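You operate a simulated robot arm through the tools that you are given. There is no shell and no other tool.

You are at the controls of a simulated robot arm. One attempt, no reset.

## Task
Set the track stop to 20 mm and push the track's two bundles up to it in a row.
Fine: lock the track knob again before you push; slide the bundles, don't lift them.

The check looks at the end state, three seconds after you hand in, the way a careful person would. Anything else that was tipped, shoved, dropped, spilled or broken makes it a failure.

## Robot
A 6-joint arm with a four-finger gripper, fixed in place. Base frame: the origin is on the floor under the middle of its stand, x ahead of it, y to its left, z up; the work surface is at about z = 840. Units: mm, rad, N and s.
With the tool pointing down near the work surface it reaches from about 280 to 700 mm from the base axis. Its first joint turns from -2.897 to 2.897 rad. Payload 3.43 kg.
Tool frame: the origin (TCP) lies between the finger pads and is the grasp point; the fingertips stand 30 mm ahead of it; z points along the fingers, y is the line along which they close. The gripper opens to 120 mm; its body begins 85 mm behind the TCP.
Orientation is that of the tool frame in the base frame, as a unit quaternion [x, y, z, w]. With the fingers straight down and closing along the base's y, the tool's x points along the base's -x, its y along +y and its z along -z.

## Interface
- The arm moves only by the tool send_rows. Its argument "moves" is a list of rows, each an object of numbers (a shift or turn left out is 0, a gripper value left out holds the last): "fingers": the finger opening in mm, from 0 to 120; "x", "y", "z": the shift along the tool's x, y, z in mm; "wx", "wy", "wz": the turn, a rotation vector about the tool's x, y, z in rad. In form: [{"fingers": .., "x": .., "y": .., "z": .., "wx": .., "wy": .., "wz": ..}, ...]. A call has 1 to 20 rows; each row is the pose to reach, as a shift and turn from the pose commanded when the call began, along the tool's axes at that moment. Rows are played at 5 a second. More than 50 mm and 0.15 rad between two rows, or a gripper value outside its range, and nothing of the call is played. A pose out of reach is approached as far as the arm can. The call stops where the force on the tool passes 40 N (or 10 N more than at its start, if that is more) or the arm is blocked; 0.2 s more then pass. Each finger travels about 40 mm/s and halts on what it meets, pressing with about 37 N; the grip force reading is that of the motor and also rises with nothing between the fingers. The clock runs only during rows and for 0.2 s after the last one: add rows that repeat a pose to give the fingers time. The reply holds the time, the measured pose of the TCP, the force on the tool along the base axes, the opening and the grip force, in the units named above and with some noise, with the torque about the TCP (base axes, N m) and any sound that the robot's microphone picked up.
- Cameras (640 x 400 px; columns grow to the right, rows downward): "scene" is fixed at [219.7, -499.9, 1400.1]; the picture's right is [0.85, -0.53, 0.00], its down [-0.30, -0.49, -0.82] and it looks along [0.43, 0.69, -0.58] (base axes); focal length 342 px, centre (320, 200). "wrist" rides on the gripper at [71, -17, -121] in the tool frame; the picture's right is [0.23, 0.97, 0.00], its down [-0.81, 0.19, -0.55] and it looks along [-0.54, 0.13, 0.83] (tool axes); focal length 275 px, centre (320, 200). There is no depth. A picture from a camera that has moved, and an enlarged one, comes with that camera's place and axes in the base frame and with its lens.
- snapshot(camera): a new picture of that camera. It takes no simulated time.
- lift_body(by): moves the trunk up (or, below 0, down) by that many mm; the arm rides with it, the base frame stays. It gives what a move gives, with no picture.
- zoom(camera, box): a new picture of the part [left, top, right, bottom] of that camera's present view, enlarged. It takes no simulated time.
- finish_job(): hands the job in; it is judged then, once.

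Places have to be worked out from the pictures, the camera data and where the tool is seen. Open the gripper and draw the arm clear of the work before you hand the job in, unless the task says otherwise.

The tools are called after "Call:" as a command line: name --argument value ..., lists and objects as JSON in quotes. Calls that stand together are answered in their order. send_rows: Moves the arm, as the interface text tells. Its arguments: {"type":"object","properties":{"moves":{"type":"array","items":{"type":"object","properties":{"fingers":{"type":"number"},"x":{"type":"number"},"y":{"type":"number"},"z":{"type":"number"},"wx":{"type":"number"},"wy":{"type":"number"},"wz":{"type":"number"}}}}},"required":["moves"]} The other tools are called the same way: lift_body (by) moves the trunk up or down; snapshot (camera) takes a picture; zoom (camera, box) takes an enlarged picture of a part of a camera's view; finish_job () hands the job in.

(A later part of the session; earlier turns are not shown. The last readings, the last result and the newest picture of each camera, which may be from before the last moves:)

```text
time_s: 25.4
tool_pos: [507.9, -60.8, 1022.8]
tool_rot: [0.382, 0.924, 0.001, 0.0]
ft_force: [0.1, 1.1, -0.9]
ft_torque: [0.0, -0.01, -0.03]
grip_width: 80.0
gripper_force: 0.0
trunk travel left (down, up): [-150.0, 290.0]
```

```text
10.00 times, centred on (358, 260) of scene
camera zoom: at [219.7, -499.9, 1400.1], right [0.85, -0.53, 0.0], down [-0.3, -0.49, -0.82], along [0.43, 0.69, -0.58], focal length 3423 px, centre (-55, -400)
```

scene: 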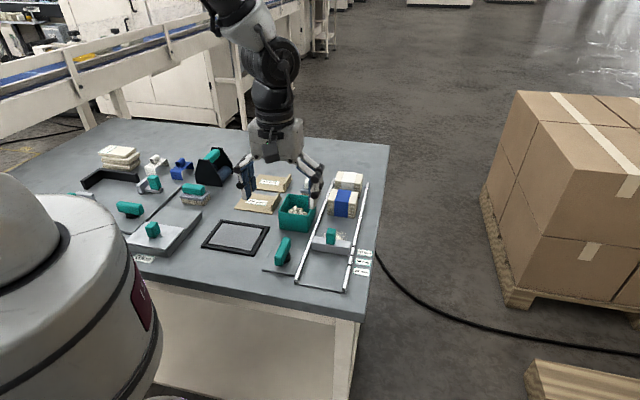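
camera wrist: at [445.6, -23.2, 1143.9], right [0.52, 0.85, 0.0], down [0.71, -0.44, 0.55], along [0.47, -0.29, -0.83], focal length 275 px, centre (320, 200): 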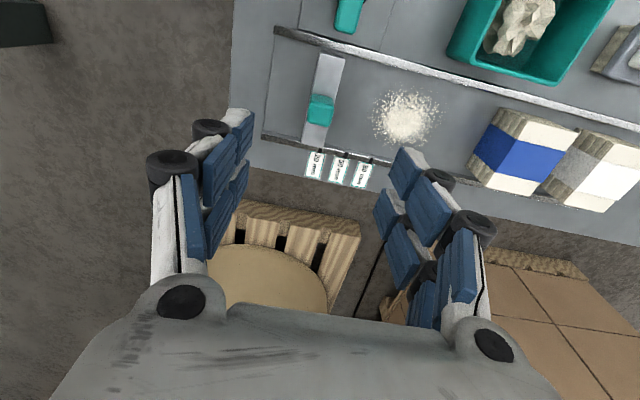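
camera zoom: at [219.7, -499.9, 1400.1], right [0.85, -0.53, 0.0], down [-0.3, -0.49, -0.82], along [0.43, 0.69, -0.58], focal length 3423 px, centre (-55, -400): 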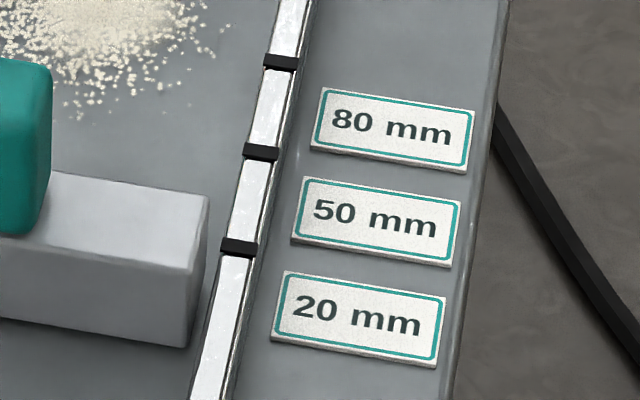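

The face is about 1 mm to the far side of the mark compared with how it sat at 80 mm. I regrip the handle 1.2 mm nearer to correct that, then release and rise again.

Call:
send_rows --moves '[{"x": 3, "y": -1.7, "z": 40, "fingers": 80}, {"x": 3, "y": -1.7, "z": 80}, {"x": 3, "y": -1.7, "z": 105}, {"x": 3, "y": -1.7, "z": 117}, {"x": 3, "y": -1.7, "z": 117, "fingers": 10}, {"x": 3, "y": -1.7, "z": 117}, {"x": 3, "y": -1.7, "z": 117}, {"x": 3, "y": -1.7, "z": 117}, {"x": 3, "y": -1.7, "z": 117}, {"x": 3, "y": -1.7, "z": 117}]'

Call:
send_rows --moves '[{"fingers": 80}, {"fingers": 80}, {"fingers": 80}, {"fingers": 80}, {"fingers": 80}]'

Call:
send_rows --moves '[{"z": -20}, {"z": -60}, {"z": -100, "x": -1}, {"x": -3, "y": 0.5, "z": -117}, {"x": -3, "y": 0.5, "z": -117}]'

Call:
zoom --camera "wrist" --box '[295, 115, 345, 165]'

Call:
zoom --camera "scene" --box '[340, 240, 375, 280]'

```text
time_s: 27.6
tool_pos: [505.8, -61.3, 905.3]
tool_rot: [0.382, 0.924, -0.001, 0.0]
ft_force: [-0.3, 0.3, -1.1]
ft_torque: [-0.13, -0.11, 0.03]
grip_width: 22.1
gripper_force: 45.2
trunk travel left (down, up): [-150.0, 290.0]
```

```text
time_s: 28.8
tool_pos: [505.8, -61.3, 905.3]
tool_rot: [0.382, 0.924, 0.0, -0.001]
ft_force: [-1.1, 0.2, -0.3]
ft_torque: [-0.03, -0.01, -0.01]
grip_width: 80.0
gripper_force: 0.0
trunk travel left (down, up): [-150.0, 290.0]
```

```text
time_s: 30.0
tool_pos: [507.0, -61.7, 1023.6]
tool_rot: [0.382, 0.924, 0.0, 0.0]
ft_force: [0.1, 0.5, 0.0]
ft_torque: [0.02, -0.02, 0.02]
grip_width: 80.2
gripper_force: 0.0
trunk travel left (down, up): [-150.0, 290.0]
```

```text
8.00 times, centred on (320, 140) of wrist
camera zoom: at [445.1, -24.0, 1144.0], right [0.52, 0.85, 0.0], down [0.71, -0.44, 0.55], along [0.47, -0.29, -0.83], focal length 2202 px, centre (320, 680)
```

zoom: 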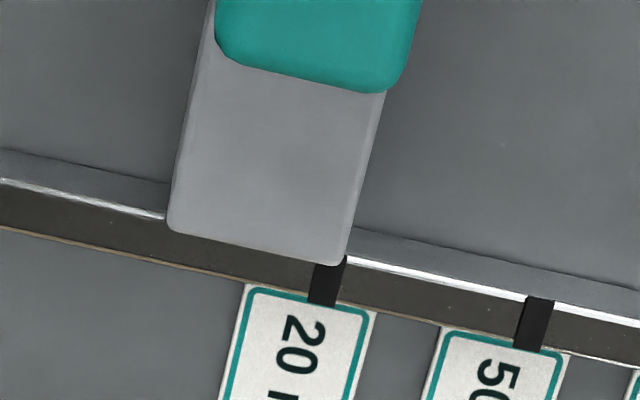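

```text
10.00 times, centred on (358, 260) of scene
camera zoom: at [219.7, -499.9, 1400.1], right [0.85, -0.53, 0.0], down [-0.3, -0.49, -0.82], along [0.43, 0.69, -0.58], focal length 3423 px, centre (-55, -400)
```

zoom: 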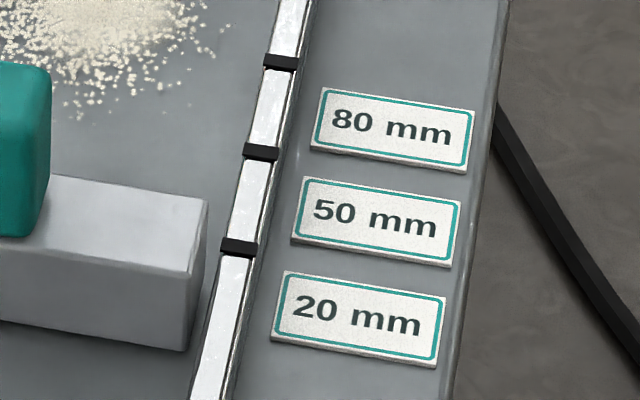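

The face now sits on the 20 mm mark. Next I go back over the knob at about (437.5, 12.5) with the same yaw, where the bar lies across the closing direction.

Call:
send_rows --moves '[{"x": 25, "y": 1, "fingers": 60}, {"x": 50, "y": 2}, {"x": 76, "y": 3}, {"x": 101.8, "y": 4}, {"x": 101.8, "y": 4, "z": 30}, {"x": 101.8, "y": 4, "z": 60}, {"x": 101.8, "y": 4, "z": 60}]'

Call:
snapshot --camera "wrist"

Call:
zoom --camera "scene" --box '[240, 200, 380, 290]'

```text
time_s: 31.6
tool_pos: [437.9, 13.2, 960.4]
tool_rot: [0.382, 0.924, 0.0, -0.001]
ft_force: [-0.6, 0.3, -0.2]
ft_torque: [0.0, -0.05, 0.01]
grip_width: 60.1
gripper_force: 0.1
trunk travel left (down, up): [-150.0, 290.0]
```

```text
taken
camera wrist: at [376.2, 51.5, 1082.1], right [0.52, 0.85, 0.0], down [0.71, -0.44, 0.55], along [0.47, -0.29, -0.83], focal length 275 px, centre (320, 200)
```

wrist: 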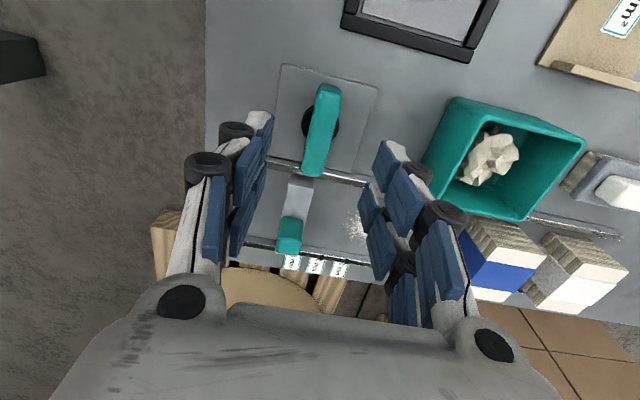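

```text
4.44 times, centred on (310, 245) of scene
camera zoom: at [219.7, -499.9, 1400.1], right [0.85, -0.53, 0.0], down [-0.3, -0.49, -0.82], along [0.43, 0.69, -0.58], focal length 1521 px, centre (364, 0)
```

zoom: 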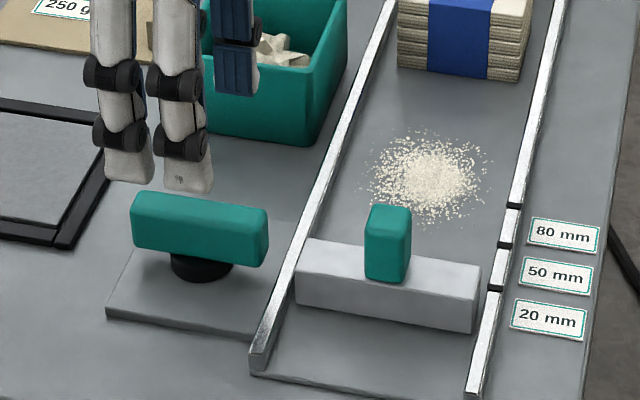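

The knob is between the jaws. I descend, grip it, and then turn counter-clockwise a quarter turn to lock.

Call:
send_rows --moves '[{"z": 25, "fingers": 60}, {"z": 50}, {"z": 70}, {"z": 70}, {"z": 70, "fingers": 10}, {"z": 70}, {"z": 70}, {"z": 70}, {"z": 70}, {"z": 70}]'

Call:
zoom --camera "scene" --box '[240, 200, 380, 290]'

```text
time_s: 33.8
tool_pos: [439.6, 14.1, 891.3]
tool_rot: [0.381, 0.924, -0.001, 0.0]
ft_force: [5.6, 8.2, -0.7]
ft_torque: [0.01, -0.51, 0.04]
grip_width: 17.9
gripper_force: 45.0
trunk travel left (down, up): [-150.0, 290.0]
```

```text
4.44 times, centred on (310, 245) of scene
camera zoom: at [219.7, -499.9, 1400.1], right [0.85, -0.53, 0.0], down [-0.3, -0.49, -0.82], along [0.43, 0.69, -0.58], focal length 1521 px, centre (364, 0)
```

zoom: 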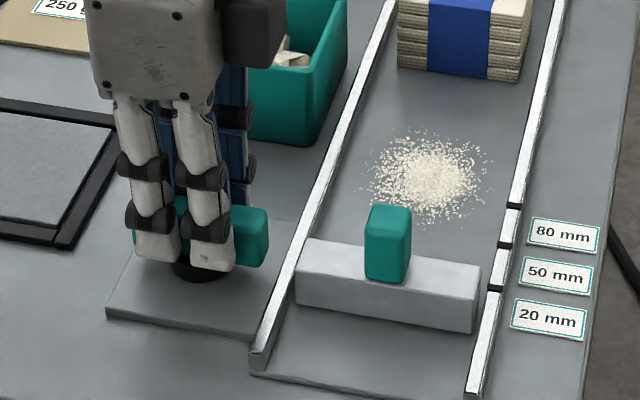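

Gripped with a small side load, so I shift 1.2 mm along the track and turn counter-clockwise in two stages.

Call:
send_rows --moves '[{"y": 1.2, "wz": -0.1}, {"y": 1.2, "wz": -0.2}, {"y": 1.2, "wz": -0.3}, {"y": 1.2, "wz": -0.4}, {"y": 1.2, "wz": -0.5}, {"y": 1.2, "wz": -0.6}, {"y": 1.2, "wz": -0.7}, {"y": 1.2, "wz": -0.8}, {"y": 1.2, "wz": -0.8}]'

Call:
zoom --camera "scene" --box '[240, 200, 380, 290]'

```text
time_s: 35.8
tool_pos: [438.8, 11.6, 892.2]
tool_rot: [-0.008, 1.0, 0.001, -0.001]
ft_force: [0.3, -15.2, -10.4]
ft_torque: [-0.45, -0.75, -0.03]
grip_width: 17.7
gripper_force: 44.5
trunk travel left (down, up): [-150.0, 290.0]
```

```text
4.44 times, centred on (310, 245) of scene
camera zoom: at [219.7, -499.9, 1400.1], right [0.85, -0.53, 0.0], down [-0.3, -0.49, -0.82], along [0.43, 0.69, -0.58], focal length 1521 px, centre (364, 0)
```

zoom: 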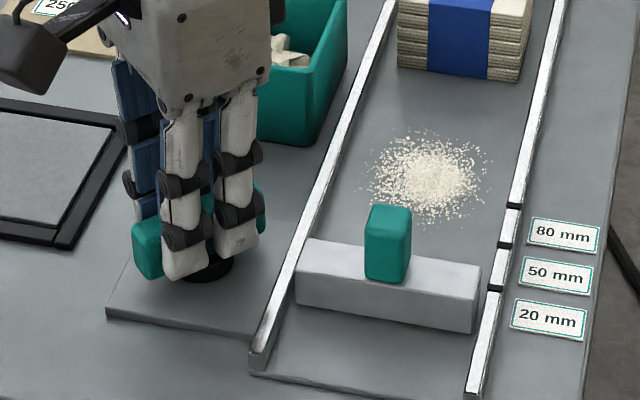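

Half way; I relieve 2 mm in -y and turn the remaining 0.78 rad.

Call:
send_rows --moves '[{"y": -1, "wz": -0.1}, {"y": -2, "wz": -0.2}, {"y": -2, "wz": -0.3}, {"y": -2, "wz": -0.4}, {"y": -2, "wz": -0.5}, {"y": -2, "wz": -0.6}, {"y": -2, "wz": -0.7}, {"y": -2, "wz": -0.77}, {"y": -2, "wz": -0.77}]'

Call:
send_rows --moves '[{"wz": -0.04}, {"wz": -0.08}, {"wz": -0.08}]'

Call:
zoom --camera "scene" --box '[240, 200, 380, 290]'

```text
time_s: 37.8
tool_pos: [438.7, 10.9, 892.1]
tool_rot: [-0.383, 0.924, 0.001, 0.0]
ft_force: [-0.6, -7.8, -16.1]
ft_torque: [-0.9, 0.78, -0.18]
grip_width: 17.9
gripper_force: 45.4
trunk travel left (down, up): [-150.0, 290.0]
```

```text
time_s: 38.6
tool_pos: [439.6, 10.3, 892.3]
tool_rot: [-0.419, 0.908, 0.001, 0.0]
ft_force: [-1.4, -3.6, -14.5]
ft_torque: [0.27, -0.44, -2.36]
grip_width: 21.1
gripper_force: 44.8
trunk travel left (down, up): [-150.0, 290.0]
```

```text
4.44 times, centred on (310, 245) of scene
camera zoom: at [219.7, -499.9, 1400.1], right [0.85, -0.53, 0.0], down [-0.3, -0.49, -0.82], along [0.43, 0.69, -0.58], focal length 1521 px, centre (364, 0)
```

zoom: 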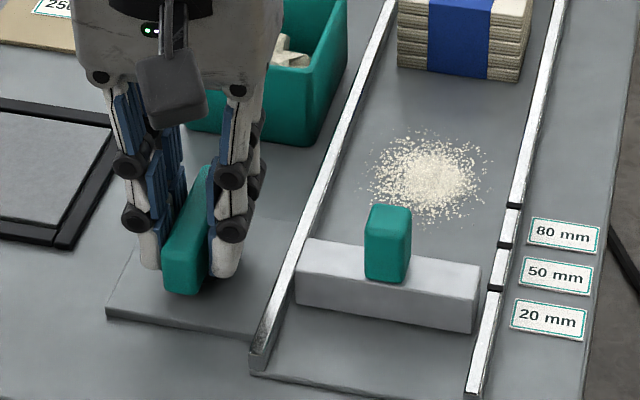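

The knob is back against its locked end stop, with the same -2.4 N m as at the start. I turn back to neutral, release with a modest opening, and rise.

Call:
send_rows --moves '[{"wz": 0.04}, {"wz": 0.08}, {"wz": 0.08}, {"wz": 0.08, "fingers": 50}, {"wz": 0.08}, {"wz": 0.08}, {"wz": 0.08}]'

Call:
send_rows --moves '[{"z": -30}, {"z": -70}, {"z": -110}, {"z": -130}, {"z": -130}]'

Call:
zoom --camera "scene" --box '[240, 200, 380, 290]'

Call:
snapshot --camera "wrist"

Call:
zoom --camera "scene" --box '[290, 155, 400, 270]'

```text
time_s: 40.2
tool_pos: [438.4, 11.6, 891.7]
tool_rot: [-0.383, 0.924, 0.0, 0.0]
ft_force: [0.7, -0.4, -0.1]
ft_torque: [-0.01, -0.02, 0.0]
grip_width: 50.1
gripper_force: 0.0
trunk travel left (down, up): [-150.0, 290.0]
```

```text
time_s: 41.4
tool_pos: [438.7, 12.0, 1022.9]
tool_rot: [-0.383, 0.924, 0.0, 0.0]
ft_force: [0.3, 0.4, 0.5]
ft_torque: [0.02, 0.02, -0.02]
grip_width: 50.3
gripper_force: 0.1
trunk travel left (down, up): [-150.0, 290.0]
```

```text
4.44 times, centred on (310, 245) of scene
camera zoom: at [219.7, -499.9, 1400.1], right [0.85, -0.53, 0.0], down [-0.3, -0.49, -0.82], along [0.43, 0.69, -0.58], focal length 1521 px, centre (364, 0)
```

zoom: 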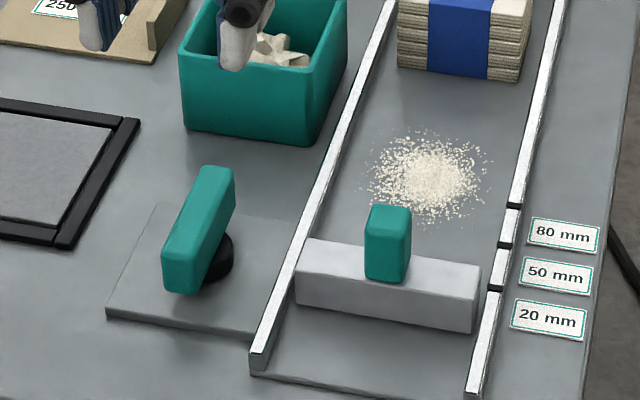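

```text
taken
camera wrist: at [400.6, -51.4, 1143.7], right [-0.85, 0.52, 0.0], down [0.44, 0.71, 0.55], along [0.29, 0.47, -0.83], focal length 275 px, centre (320, 200)
```

wrist: 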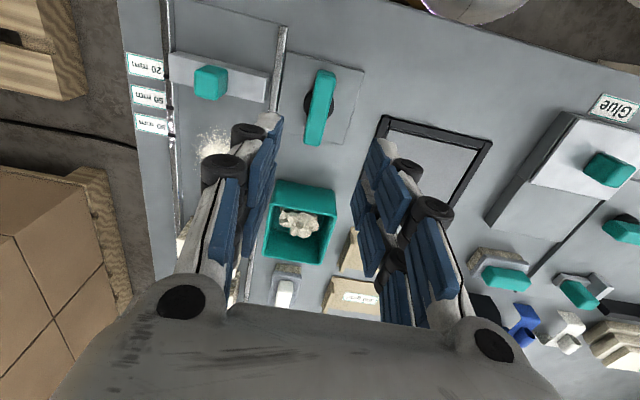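

```text
3.48 times, centred on (345, 212) of scene
camera zoom: at [219.7, -499.9, 1400.1], right [0.85, -0.53, 0.0], down [-0.3, -0.49, -0.82], along [0.43, 0.69, -0.58], focal length 1190 px, centre (233, 156)
```

zoom: 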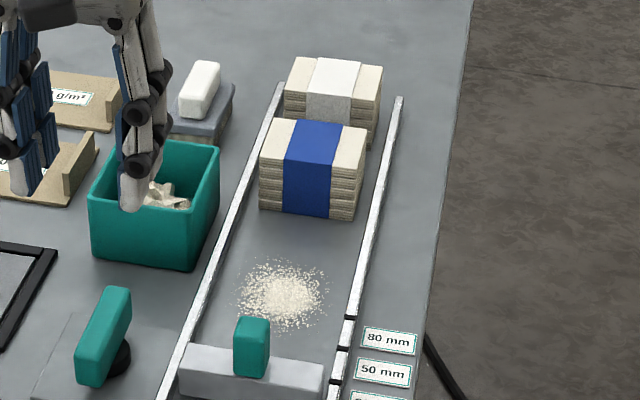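

The knob is locked with its bar along the track again, and the stop is at 20 mm. From the scene view, the blue bundle spans s≈502–556 and the white one s≈597–651, both centred at p≈-402, about 72 × 54 × 48 mm with tops at z≈890. I move above the blue bundle with the fingers set to close along the track, so I can put one jaw behind it.

Call:
send_rows --moves '[{"fingers": 80, "x": -17.5, "y": -8.4, "wz": 0.131}, {"x": -35, "y": -16.8, "wz": 0.262}, {"x": -52.5, "y": -25.1, "wz": 0.393}, {"x": -70, "y": -33.5, "wz": 0.524}, {"x": -87.5, "y": -41.9, "wz": 0.655}, {"x": -105, "y": -50.3, "wz": 0.785}, {"x": -122.5, "y": -58.6, "wz": 0.916}, {"x": -140, "y": -67, "wz": 1.047}, {"x": -157.5, "y": -75.4, "wz": 1.178}, {"x": -175, "y": -83.8, "wz": 1.309}, {"x": -192.5, "y": -92.1, "wz": 1.44}, {"x": -209.9, "y": -100.5, "wz": 1.571}, {"x": -209.9, "y": -100.5, "wz": 1.571}]'

Call:
snapshot --camera "wrist"

Call:
zoom --camera "scene" --box '[280, 120, 400, 240]'

```text
time_s: 44.2
tool_pos: [658.8, 88.4, 1023.3]
tool_rot: [0.384, 0.923, 0.0, 0.0]
ft_force: [-0.5, 0.0, 0.0]
ft_torque: [-0.01, 0.04, 0.0]
grip_width: 80.1
gripper_force: 0.1
trunk travel left (down, up): [-150.0, 290.0]
```

```text
taken
camera wrist: at [596.1, 127.3, 1143.7], right [0.53, 0.85, 0.0], down [0.71, -0.44, 0.55], along [0.47, -0.29, -0.83], focal length 275 px, centre (320, 200)
```

wrist: 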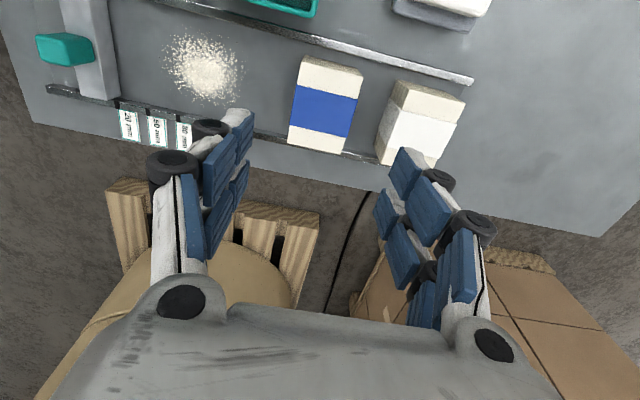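

```text
3.33 times, centred on (340, 180) of scene
camera zoom: at [219.7, -499.9, 1400.1], right [0.85, -0.53, 0.0], down [-0.3, -0.49, -0.82], along [0.43, 0.69, -0.58], focal length 1141 px, centre (253, 267)
```

zoom: 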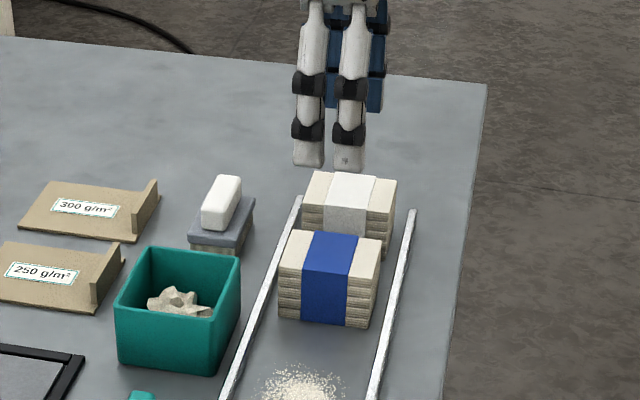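

The reach is fine here. I zoom in to measure the bundle edges from this viewpoint.

Call:
zoom --camera "wrist" --box '[260, 30, 480, 180]'

```text
2.67 times, centred on (370, 105) of wrist
camera zoom: at [596.1, 127.3, 1143.7], right [0.53, 0.85, 0.0], down [0.71, -0.44, 0.55], along [0.47, -0.29, -0.83], focal length 734 px, centre (187, 453)
```

zoom: 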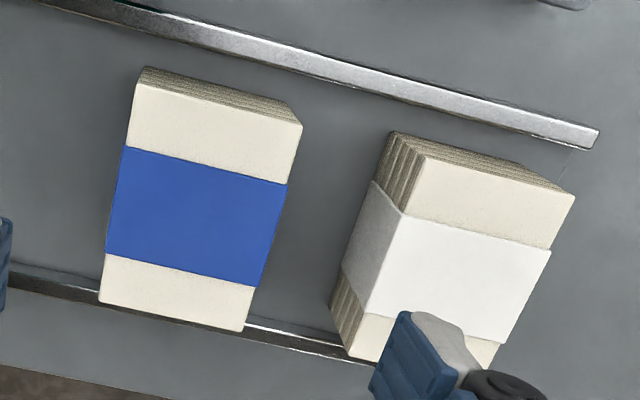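

The blue bundle's top spans s = 503–558 and the white's s = 599–654, which leaves a 41 mm gap for the jaw. I set a 70 mm opening and descend to just above the bundle top to check clearances.

Call:
send_rows --moves '[{"fingers": 70, "x": 1.5, "z": 30}, {"x": 1.5, "z": 60}, {"x": 1.5, "z": 85}, {"x": 1.5, "z": 92}, {"x": 1.5, "z": 92}]'

Call:
snapshot --camera "wrist"

Call:
zoom --camera "scene" --box '[290, 130, 390, 230]'

```text
time_s: 45.4
tool_pos: [656.7, 89.5, 928.1]
tool_rot: [0.382, 0.924, 0.0, 0.0]
ft_force: [-0.2, 0.5, -0.2]
ft_torque: [-0.01, -0.01, -0.03]
grip_width: 70.1
gripper_force: 0.1
trunk travel left (down, up): [-150.0, 290.0]
```

```text
taken
camera wrist: at [595.1, 128.2, 1051.0], right [0.53, 0.85, 0.0], down [0.71, -0.44, 0.55], along [0.47, -0.29, -0.83], focal length 275 px, centre (320, 200)
```

wrist: 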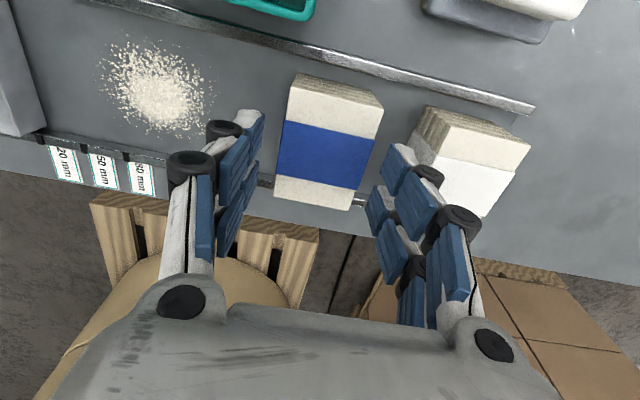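

```text
4.00 times, centred on (340, 180) of scene
camera zoom: at [219.7, -499.9, 1400.1], right [0.85, -0.53, 0.0], down [-0.3, -0.49, -0.82], along [0.43, 0.69, -0.58], focal length 1369 px, centre (240, 280)
```

zoom: 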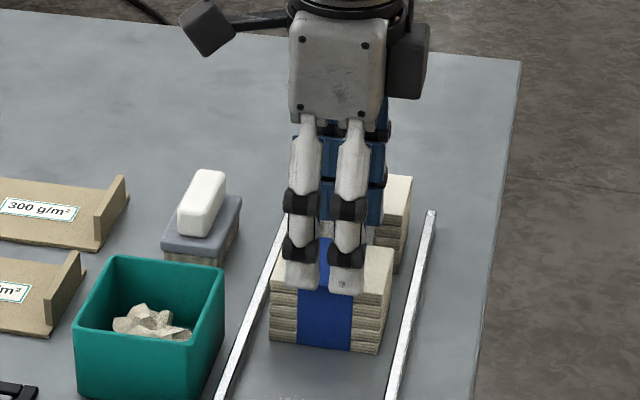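

Call:
zoom --camera "wrist" --box '[220, 60, 540, 260]'

```text
2.00 times, centred on (380, 160) of wrist
camera zoom: at [595.1, 128.2, 1051.0], right [0.53, 0.85, 0.0], down [0.71, -0.44, 0.55], along [0.47, -0.29, -0.83], focal length 551 px, centre (200, 280)
```

zoom: 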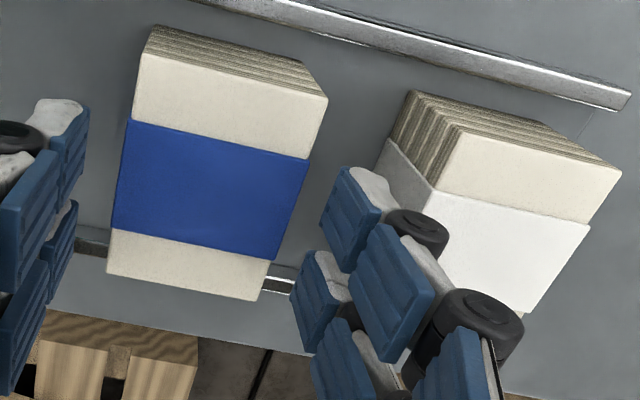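

Both jaws clear the bundles on the outside. I descend straight to TCP z≈885, tips about 12 mm above the track floor.

Call:
send_rows --moves '[{"z": 12}, {"z": 24}, {"z": 36}, {"z": 45}, {"z": 45}]'

Call:
snapshot --camera "wrist"

Call:
zoom --camera "scene" --box '[290, 140, 390, 240]'

```text
time_s: 46.6
tool_pos: [657.2, 90.1, 885.1]
tool_rot: [0.383, 0.924, 0.0, 0.0]
ft_force: [-0.6, 0.6, -1.5]
ft_torque: [0.0, 0.01, 0.0]
grip_width: 70.0
gripper_force: 0.2
trunk travel left (down, up): [-150.0, 290.0]
```

```text
taken
camera wrist: at [595.1, 128.3, 1006.1], right [0.53, 0.85, 0.0], down [0.71, -0.44, 0.55], along [0.47, -0.29, -0.83], focal length 275 px, centre (320, 200)
```

wrist: 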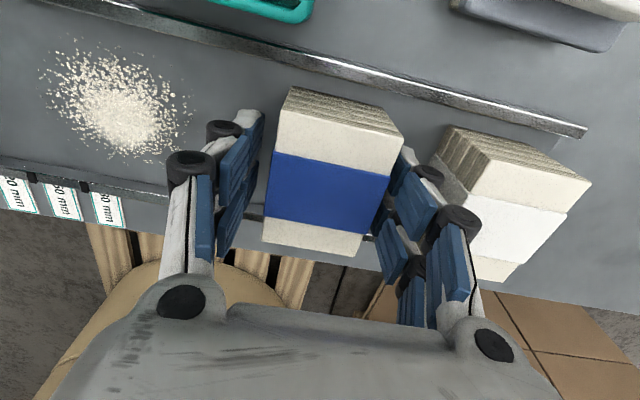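

```text
4.00 times, centred on (340, 190) of scene
camera zoom: at [219.7, -499.9, 1400.1], right [0.85, -0.53, 0.0], down [-0.3, -0.49, -0.82], along [0.43, 0.69, -0.58], focal length 1369 px, centre (240, 240)
```

zoom: 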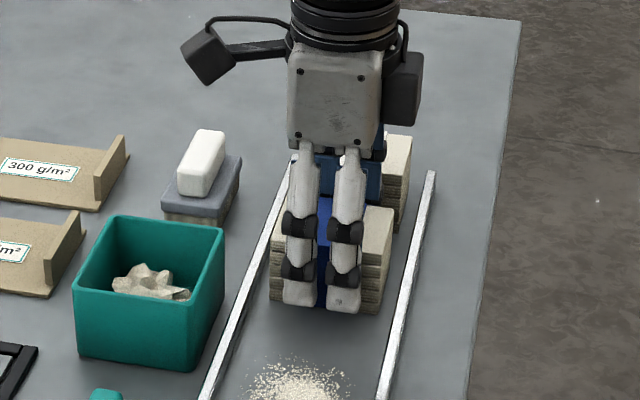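

The jaws straddle the blue bundle cleanly. I start sliding it towards the stop, with a short test push first.

Call:
send_rows --moves '[{"y": -4}, {"y": -8}, {"y": -12}, {"y": -16}, {"y": -20}]'

Call:
snapshot --camera "wrist"

```text
time_s: 47.8
tool_pos: [642.7, 75.0, 885.2]
tool_rot: [0.383, 0.924, 0.0, 0.0]
ft_force: [-0.1, -0.5, 0.2]
ft_torque: [0.01, 0.03, -0.04]
grip_width: 70.3
gripper_force: 0.1
trunk travel left (down, up): [-150.0, 290.0]
```

```text
taken
camera wrist: at [581.3, 113.7, 1006.5], right [0.53, 0.85, 0.0], down [0.71, -0.44, 0.55], along [0.47, -0.29, -0.83], focal length 275 px, centre (320, 200)
```

wrist: 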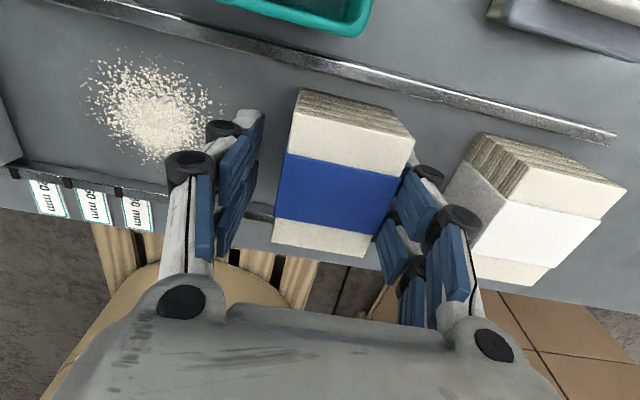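

The blue bundle slides with low force and stays square. I continue another 100 mm, stopping well before the near jaw reaches the stop.

Call:
send_rows --moves '[{"y": -6}, {"y": -12}, {"y": -18}, {"y": -24}, {"y": -30}, {"y": -36}, {"y": -42}, {"y": -48}, {"y": -54}, {"y": -60}, {"y": -66}, {"y": -72}, {"y": -78}, {"y": -84}, {"y": -90}, {"y": -96}, {"y": -100}, {"y": -100}]'

Call:
snapshot --camera "wrist"

Call:
zoom --camera "scene" --box '[280, 150, 400, 280]'

```text
time_s: 51.6
tool_pos: [573.3, 4.7, 885.8]
tool_rot: [0.383, 0.924, 0.0, 0.0]
ft_force: [0.6, 0.7, 0.6]
ft_torque: [-0.04, -0.01, -0.03]
grip_width: 70.4
gripper_force: 0.4
trunk travel left (down, up): [-150.0, 290.0]
```

```text
taken
camera wrist: at [510.6, 43.4, 1006.5], right [0.53, 0.85, 0.0], down [0.71, -0.44, 0.55], along [0.47, -0.29, -0.83], focal length 275 px, centre (320, 200)
```

wrist: 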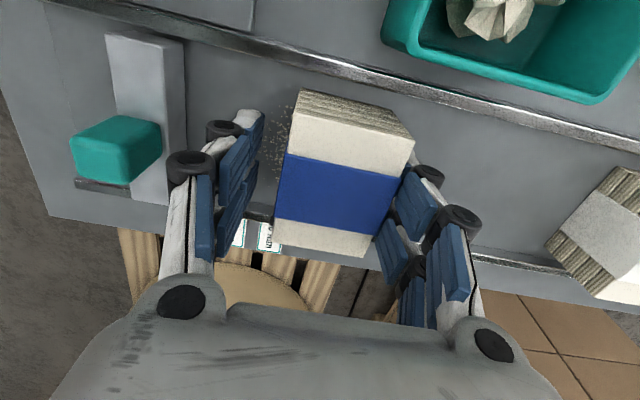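

```text
3.08 times, centred on (340, 215) of scene
camera zoom: at [219.7, -499.9, 1400.1], right [0.85, -0.53, 0.0], down [-0.3, -0.49, -0.82], along [0.43, 0.69, -0.58], focal length 1053 px, centre (258, 154)
```

zoom: 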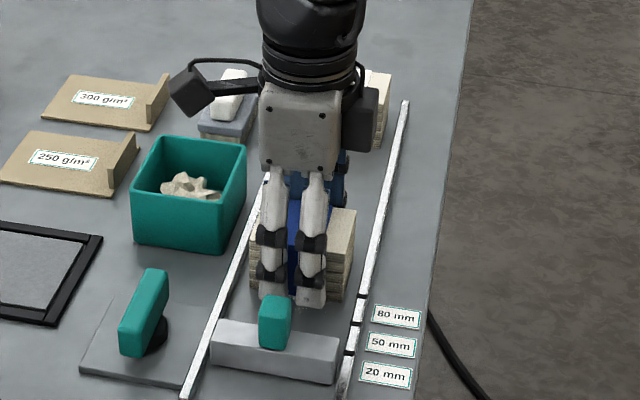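

Blue has slid about 115 mm, and its near face is now at s≈389. I back the jaw off 4 mm, rise straight up and head towards the white bundle.

Call:
send_rows --moves '[{"y": 4}, {"y": 4, "z": -30}, {"y": 4, "z": -65}, {"y": 4, "z": -100}, {"y": 4, "z": -125}, {"y": 4, "z": -125}]'

Call:
snapshot --camera "wrist"

Call:
zoom --camera "scene" --box '[280, 150, 400, 280]'

```text
time_s: 53.0
tool_pos: [574.9, 8.6, 1009.9]
tool_rot: [0.382, 0.924, 0.0, -0.001]
ft_force: [0.1, -0.2, 0.2]
ft_torque: [-0.01, 0.02, 0.01]
grip_width: 70.4
gripper_force: 0.0
trunk travel left (down, up): [-150.0, 290.0]
```

```text
taken
camera wrist: at [512.9, 45.9, 1132.0], right [0.53, 0.85, 0.0], down [0.71, -0.44, 0.55], along [0.47, -0.29, -0.83], focal length 275 px, centre (320, 200)
```

wrist: 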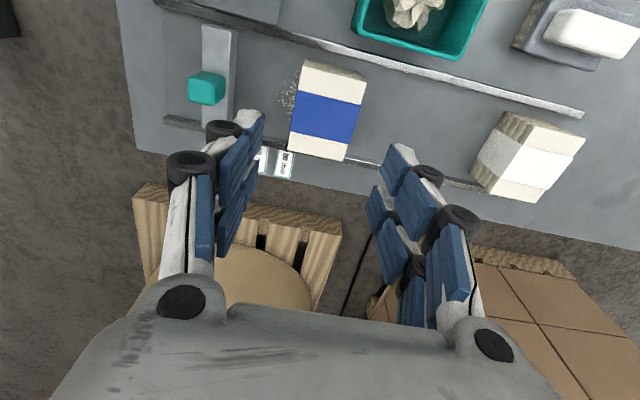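

```text
3.08 times, centred on (340, 215) of scene
camera zoom: at [219.7, -499.9, 1400.1], right [0.85, -0.53, 0.0], down [-0.3, -0.49, -0.82], along [0.43, 0.69, -0.58], focal length 1053 px, centre (258, 154)
```

zoom: 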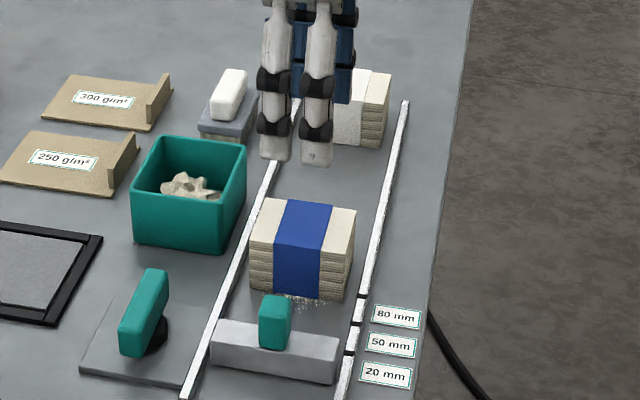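

Blue sits square in the track. I travel along the track at height to s≈598, over the white bundle, opening to 120 mm to see how far the arm reaches with the tool vertical.

Call:
send_rows --moves '[{"y": 30, "fingers": 120}, {"y": 60}, {"y": 90}, {"y": 120}, {"y": 150}, {"y": 170}, {"y": 186}, {"y": 186}, {"y": 186}]'

Call:
snapshot --camera "wrist"

Call:
snapshot --camera "scene"

```text
time_s: 55.0
tool_pos: [698.2, 138.2, 1010.6]
tool_rot: [0.383, 0.924, 0.0, 0.0]
ft_force: [-0.7, 0.7, 0.1]
ft_torque: [-0.01, -0.01, -0.02]
grip_width: 120.0
gripper_force: 0.0
out of reach, approached as far as the arm can: row 7, 8, 9
trunk travel left (down, up): [-150.0, 290.0]
```

```text
taken
camera wrist: at [635.9, 176.0, 1131.5], right [0.53, 0.85, 0.0], down [0.71, -0.44, 0.55], along [0.47, -0.29, -0.83], focal length 275 px, centre (320, 200)
```

wrist: 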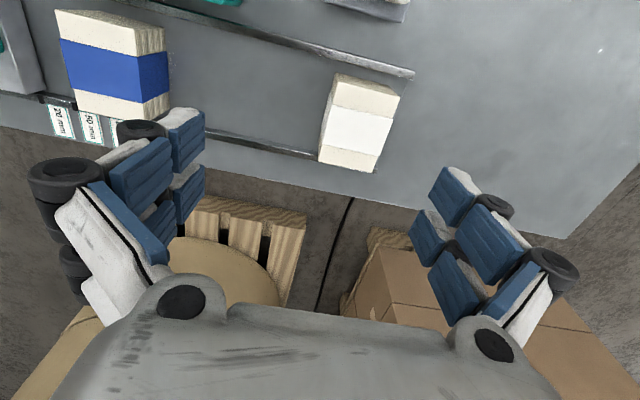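

```text
taken
```

scene: 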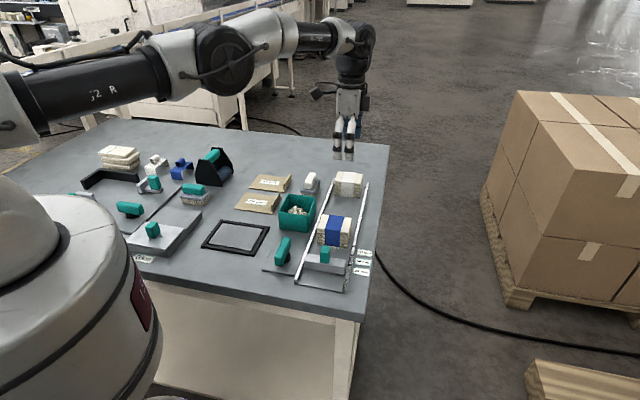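

With the tool vertical the arm tops out at s≈591 here, just short. I lean the tool about 15° around the track direction, with the body to the left. The jaw faces stay square to the track and the reach increases.

Call:
send_rows --moves '[{"wy": -0.09}, {"wy": -0.18}, {"wy": -0.26}, {"wy": -0.26}]'

Call:
snapshot --camera "wrist"

Call:
zoom --camera "scene" --box '[270, 60, 410, 230]'

```text
time_s: 56.0
tool_pos: [698.8, 137.6, 1009.8]
tool_rot: [0.379, 0.916, -0.049, 0.12]
ft_force: [-1.0, 0.6, -0.6]
ft_torque: [0.0, 0.01, -0.02]
grip_width: 120.1
gripper_force: 0.0
trunk travel left (down, up): [-150.0, 290.0]
```

```text
taken
camera wrist: at [616.1, 196.2, 1108.9], right [0.53, 0.85, -0.06], down [0.59, -0.32, 0.74], along [0.61, -0.43, -0.67], focal length 275 px, centre (320, 200)
```

wrist: 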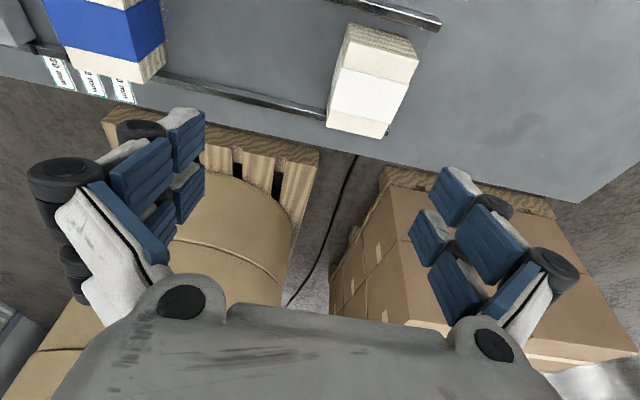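

```text
2.35 times, centred on (340, 145) of scene
camera zoom: at [219.7, -499.9, 1400.1], right [0.85, -0.53, 0.0], down [-0.3, -0.49, -0.82], along [0.43, 0.69, -0.58], focal length 805 px, centre (273, 329)
```

zoom: 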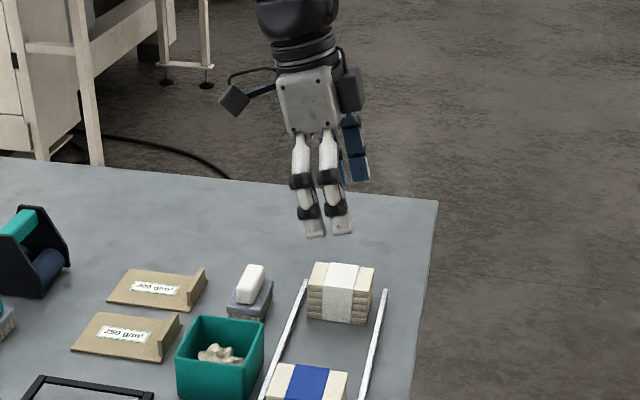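

The lean works and the TCP holds at s≈591. I move 9 mm further out and descend (in the tilted tool axes) to just above the bundle top, checking the far jaw's clearance.

Call:
send_rows --moves '[{"y": 9}, {"x": 5.1, "y": 9, "z": 19.3}, {"x": 10.3, "y": 9, "z": 38.6}, {"x": 15.4, "y": 9, "z": 58}, {"x": 20.0, "y": 9, "z": 75}, {"x": 20.0, "y": 9, "z": 75}]'

Call:
snapshot --camera "wrist"

Call:
zoom --camera "scene" --box '[290, 110, 390, 220]'

```text
time_s: 57.4
tool_pos: [704.2, 144.5, 933.1]
tool_rot: [0.379, 0.916, -0.049, 0.12]
ft_force: [-0.6, 0.2, 0.2]
ft_torque: [-0.02, 0.0, 0.02]
grip_width: 120.1
gripper_force: 0.1
trunk travel left (down, up): [-150.0, 290.0]
```

```text
taken
camera wrist: at [622.0, 202.9, 1031.4], right [0.53, 0.85, -0.06], down [0.59, -0.32, 0.74], along [0.61, -0.43, -0.67], focal length 275 px, centre (320, 200)
```

wrist: 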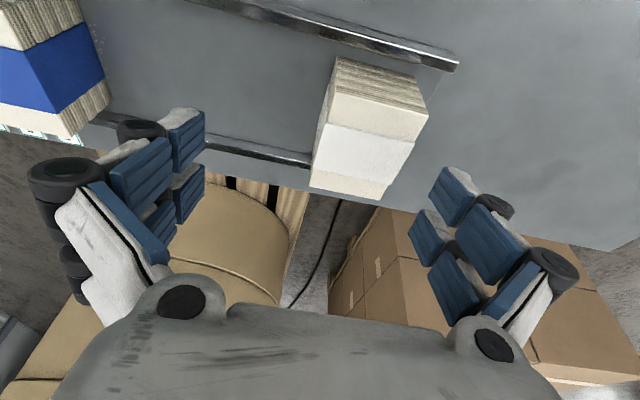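

```text
3.64 times, centred on (340, 165) of scene
camera zoom: at [219.7, -499.9, 1400.1], right [0.85, -0.53, 0.0], down [-0.3, -0.49, -0.82], along [0.43, 0.69, -0.58], focal length 1245 px, centre (247, 327)
```

zoom: 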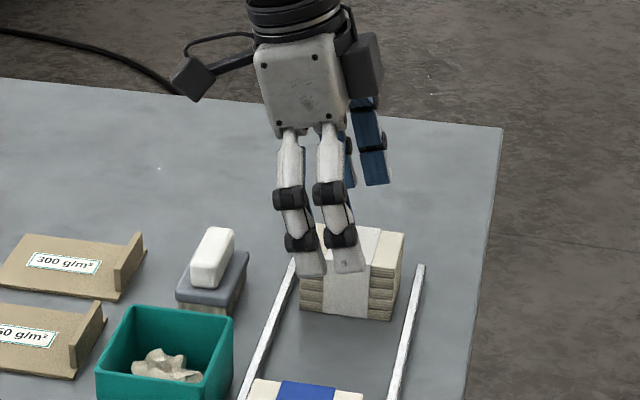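

The far jaw's inner face is at s≈660 and the bundle's far face at about 653. I descend the last 45 mm with the jaw behind the white bundle.

Call:
send_rows --moves '[{"x": 3.1, "z": 11.6}, {"x": 6.2, "z": 23.2}, {"x": 9.3, "z": 34.8}, {"x": 11.6, "z": 43.5}, {"x": 11.6, "z": 43.5}]'

Call:
snapshot --camera "wrist"

Call:
zoom --camera "scene" --box '[290, 110, 390, 220]'

```text
time_s: 58.6
tool_pos: [704.7, 143.7, 887.4]
tool_rot: [0.379, 0.916, -0.05, 0.12]
ft_force: [0.3, 0.7, 0.1]
ft_torque: [-0.01, -0.03, -0.01]
grip_width: 120.1
gripper_force: 0.1
trunk travel left (down, up): [-150.0, 290.0]
```

```text
taken
camera wrist: at [622.4, 202.8, 986.2], right [0.53, 0.85, -0.06], down [0.59, -0.32, 0.74], along [0.61, -0.43, -0.67], focal length 275 px, centre (320, 200)
```

wrist: 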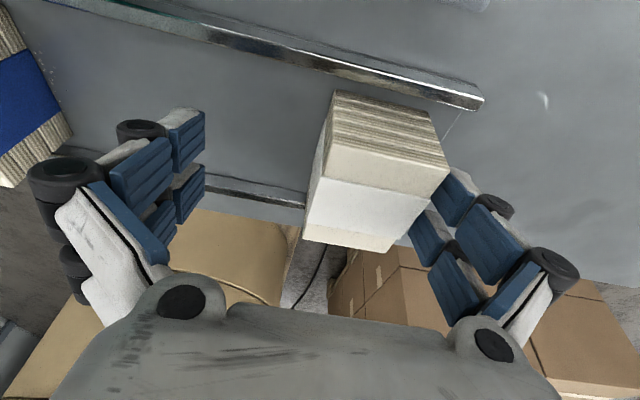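

```text
3.64 times, centred on (340, 165) of scene
camera zoom: at [219.7, -499.9, 1400.1], right [0.85, -0.53, 0.0], down [-0.3, -0.49, -0.82], along [0.43, 0.69, -0.58], focal length 1245 px, centre (247, 327)
```

zoom: 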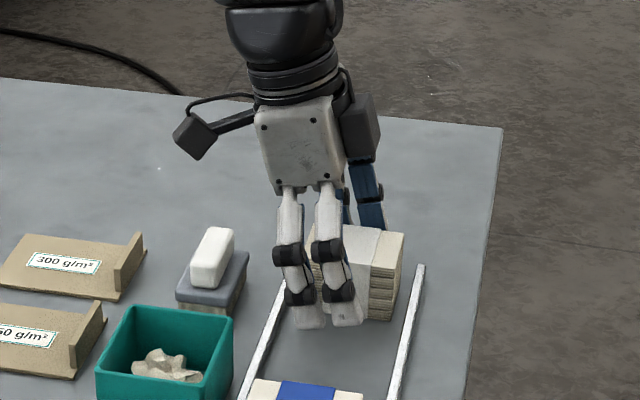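

The jaw is behind the white bundle. I slide it towards the stop, again with a short test first.

Call:
send_rows --moves '[{"y": -5}, {"y": -10}, {"y": -15}, {"y": -20}]'

Call:
snapshot --camera "wrist"

```text
time_s: 59.6
tool_pos: [692.5, 130.6, 887.5]
tool_rot: [0.38, 0.916, -0.049, 0.12]
ft_force: [-0.6, 0.0, 0.0]
ft_torque: [0.0, -0.03, 0.0]
grip_width: 119.8
gripper_force: 0.1
trunk travel left (down, up): [-150.0, 290.0]
```

```text
taken
camera wrist: at [608.4, 188.5, 986.5], right [0.53, 0.85, -0.06], down [0.59, -0.32, 0.74], along [0.61, -0.43, -0.67], focal length 275 px, centre (320, 200)
```

wrist: 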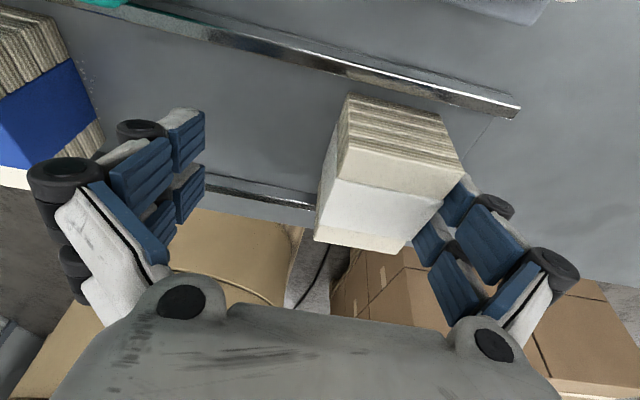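

The white bundle has made contact and slides square. I continue 40 mm.

Call:
send_rows --moves '[{"y": -5}, {"y": -10}, {"y": -15}, {"y": -20}, {"y": -25}, {"y": -30}, {"y": -35}, {"y": -40}, {"y": -40}]'

Call:
snapshot --camera "wrist"

Call:
zoom --camera "scene" --box '[280, 130, 400, 260]'

```text
time_s: 61.6
tool_pos: [661.8, 102.3, 888.3]
tool_rot: [0.38, 0.916, -0.05, 0.12]
ft_force: [0.2, 0.1, 0.2]
ft_torque: [-0.03, -0.01, -0.02]
grip_width: 120.0
gripper_force: 0.0
trunk travel left (down, up): [-150.0, 290.0]
```

```text
taken
camera wrist: at [579.7, 160.1, 986.3], right [0.53, 0.85, -0.06], down [0.59, -0.32, 0.74], along [0.61, -0.43, -0.67], focal length 275 px, centre (320, 200)
```

wrist: 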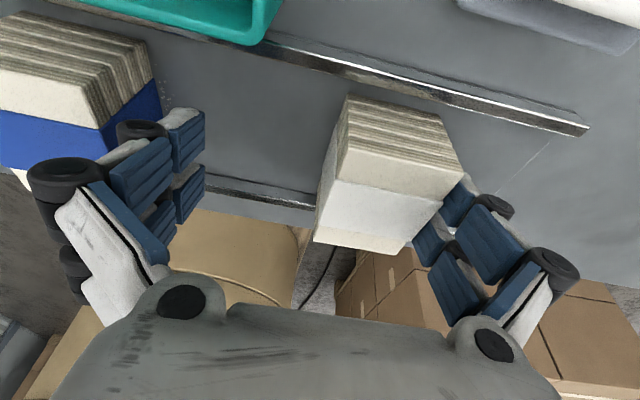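

```text
3.08 times, centred on (340, 195) of scene
camera zoom: at [219.7, -499.9, 1400.1], right [0.85, -0.53, 0.0], down [-0.3, -0.49, -0.82], along [0.43, 0.69, -0.58], focal length 1053 px, centre (258, 215)
```

zoom: 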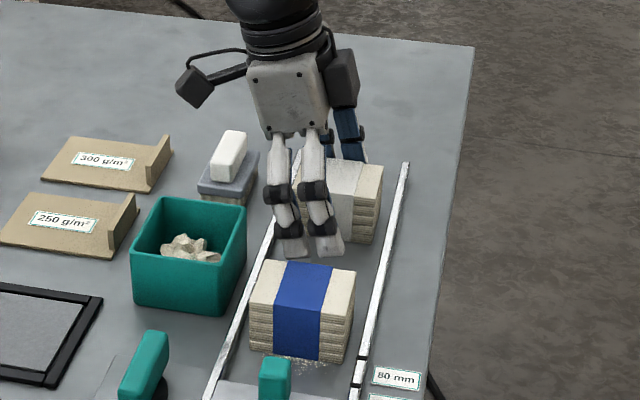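

The white bundle is now at s≈546–600, and there is room to work behind blue. I back off 4 mm and rise vertically.

Call:
send_rows --moves '[{"y": 4}, {"x": -7.7, "y": 4, "z": -29}, {"x": -15.4, "y": 4, "z": -58}, {"x": -24.4, "y": 4, "z": -92}, {"x": -32.1, "y": 4, "z": -120.8}, {"x": -32.1, "y": 4, "z": -120.8}]'

Call:
send_rows --moves '[{"wy": 0.13}, {"wy": 0.26}, {"wy": 0.26}]'

Call:
snapshot --camera "wrist"

Call:
zoom --camera "scene" --box '[280, 130, 400, 260]'

```text
time_s: 63.0
tool_pos: [664.3, 104.3, 1013.6]
tool_rot: [0.38, 0.916, -0.05, 0.12]
ft_force: [0.5, 0.5, -0.3]
ft_torque: [-0.06, 0.0, 0.0]
grip_width: 120.1
gripper_force: 0.0
trunk travel left (down, up): [-150.0, 290.0]
```

```text
time_s: 63.8
tool_pos: [664.6, 104.7, 1012.9]
tool_rot: [0.383, 0.924, 0.0, -0.001]
ft_force: [0.1, 0.8, 0.9]
ft_torque: [0.0, 0.01, 0.0]
grip_width: 120.0
gripper_force: 0.0
trunk travel left (down, up): [-150.0, 290.0]
```

```text
taken
camera wrist: at [602.8, 142.9, 1134.0], right [0.52, 0.85, 0.0], down [0.71, -0.44, 0.55], along [0.47, -0.29, -0.83], focal length 275 px, centre (320, 200)
```

wrist: 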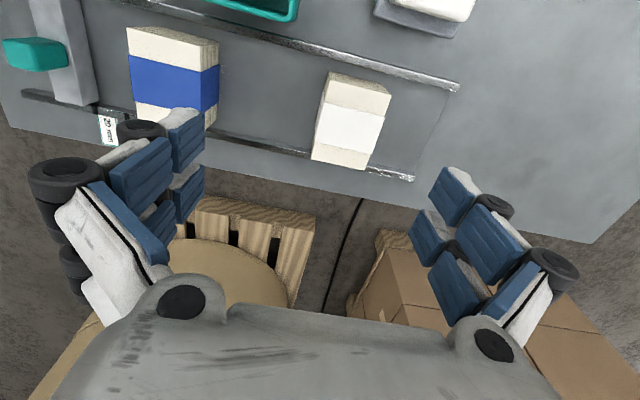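

```text
3.08 times, centred on (340, 195) of scene
camera zoom: at [219.7, -499.9, 1400.1], right [0.85, -0.53, 0.0], down [-0.3, -0.49, -0.82], along [0.43, 0.69, -0.58], focal length 1053 px, centre (258, 215)
```

zoom: 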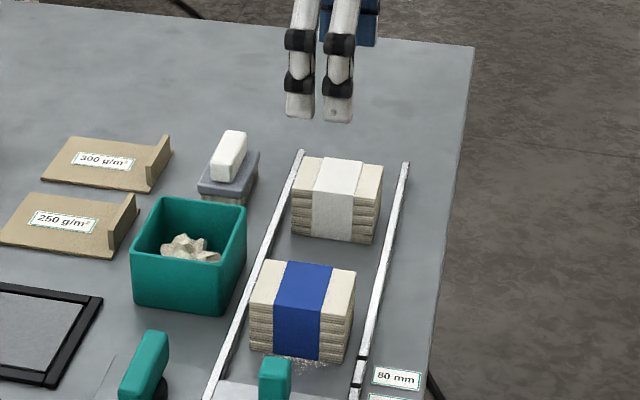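

Both bundles are square in the track. I close the fingers and move at height over the gap behind blue.

Call:
send_rows --moves '[{"fingers": 0, "x": -2, "y": -20}, {"x": -4, "y": -40}, {"x": -5, "y": -58}, {"x": -5, "y": -58}, {"x": -5, "y": -58}, {"x": -5, "y": -58}, {"x": -5, "y": -58}, {"x": -5, "y": -58}]'

Call:
snapshot --camera "wrist"

Call:
zoom --camera "wrist" --box '[200, 30, 440, 190]'

Call:
zoom --camera "scene" --box '[280, 130, 400, 260]'

```text
time_s: 65.6
tool_pos: [627.6, 60.1, 1014.0]
tool_rot: [0.383, 0.924, 0.0, 0.0]
ft_force: [-0.1, 0.0, -0.3]
ft_torque: [0.02, -0.02, 0.01]
grip_width: 0.0
gripper_force: 19.8
trunk travel left (down, up): [-150.0, 290.0]
```

```text
taken
camera wrist: at [566.1, 98.4, 1133.9], right [0.53, 0.85, 0.0], down [0.71, -0.44, 0.55], along [0.47, -0.29, -0.83], focal length 275 px, centre (320, 200)
```

wrist: 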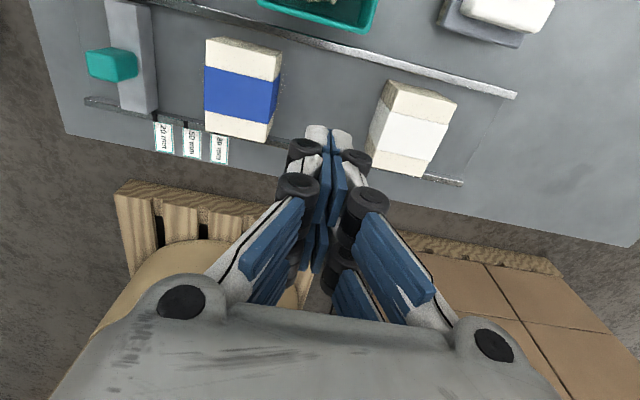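

```text
2.50 times, centred on (320, 110) of wrist
camera zoom: at [566.1, 98.4, 1133.9], right [0.53, 0.85, 0.0], down [0.71, -0.44, 0.55], along [0.47, -0.29, -0.83], focal length 688 px, centre (320, 425)
```

zoom: 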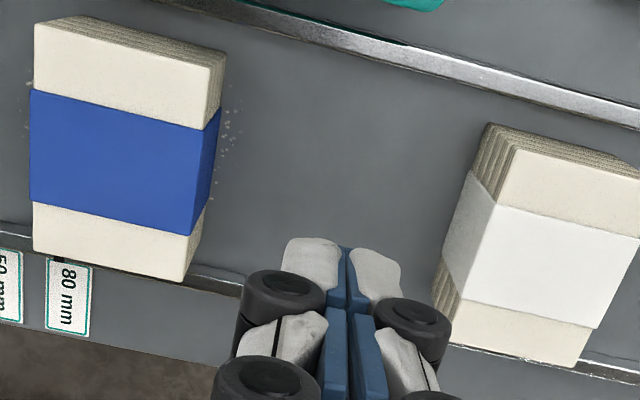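

```text
3.08 times, centred on (340, 195) of scene
camera zoom: at [219.7, -499.9, 1400.1], right [0.85, -0.53, 0.0], down [-0.3, -0.49, -0.82], along [0.43, 0.69, -0.58], focal length 1053 px, centre (258, 215)
```

zoom: 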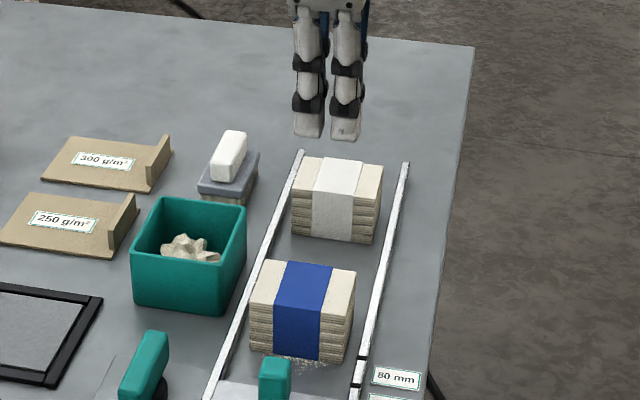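

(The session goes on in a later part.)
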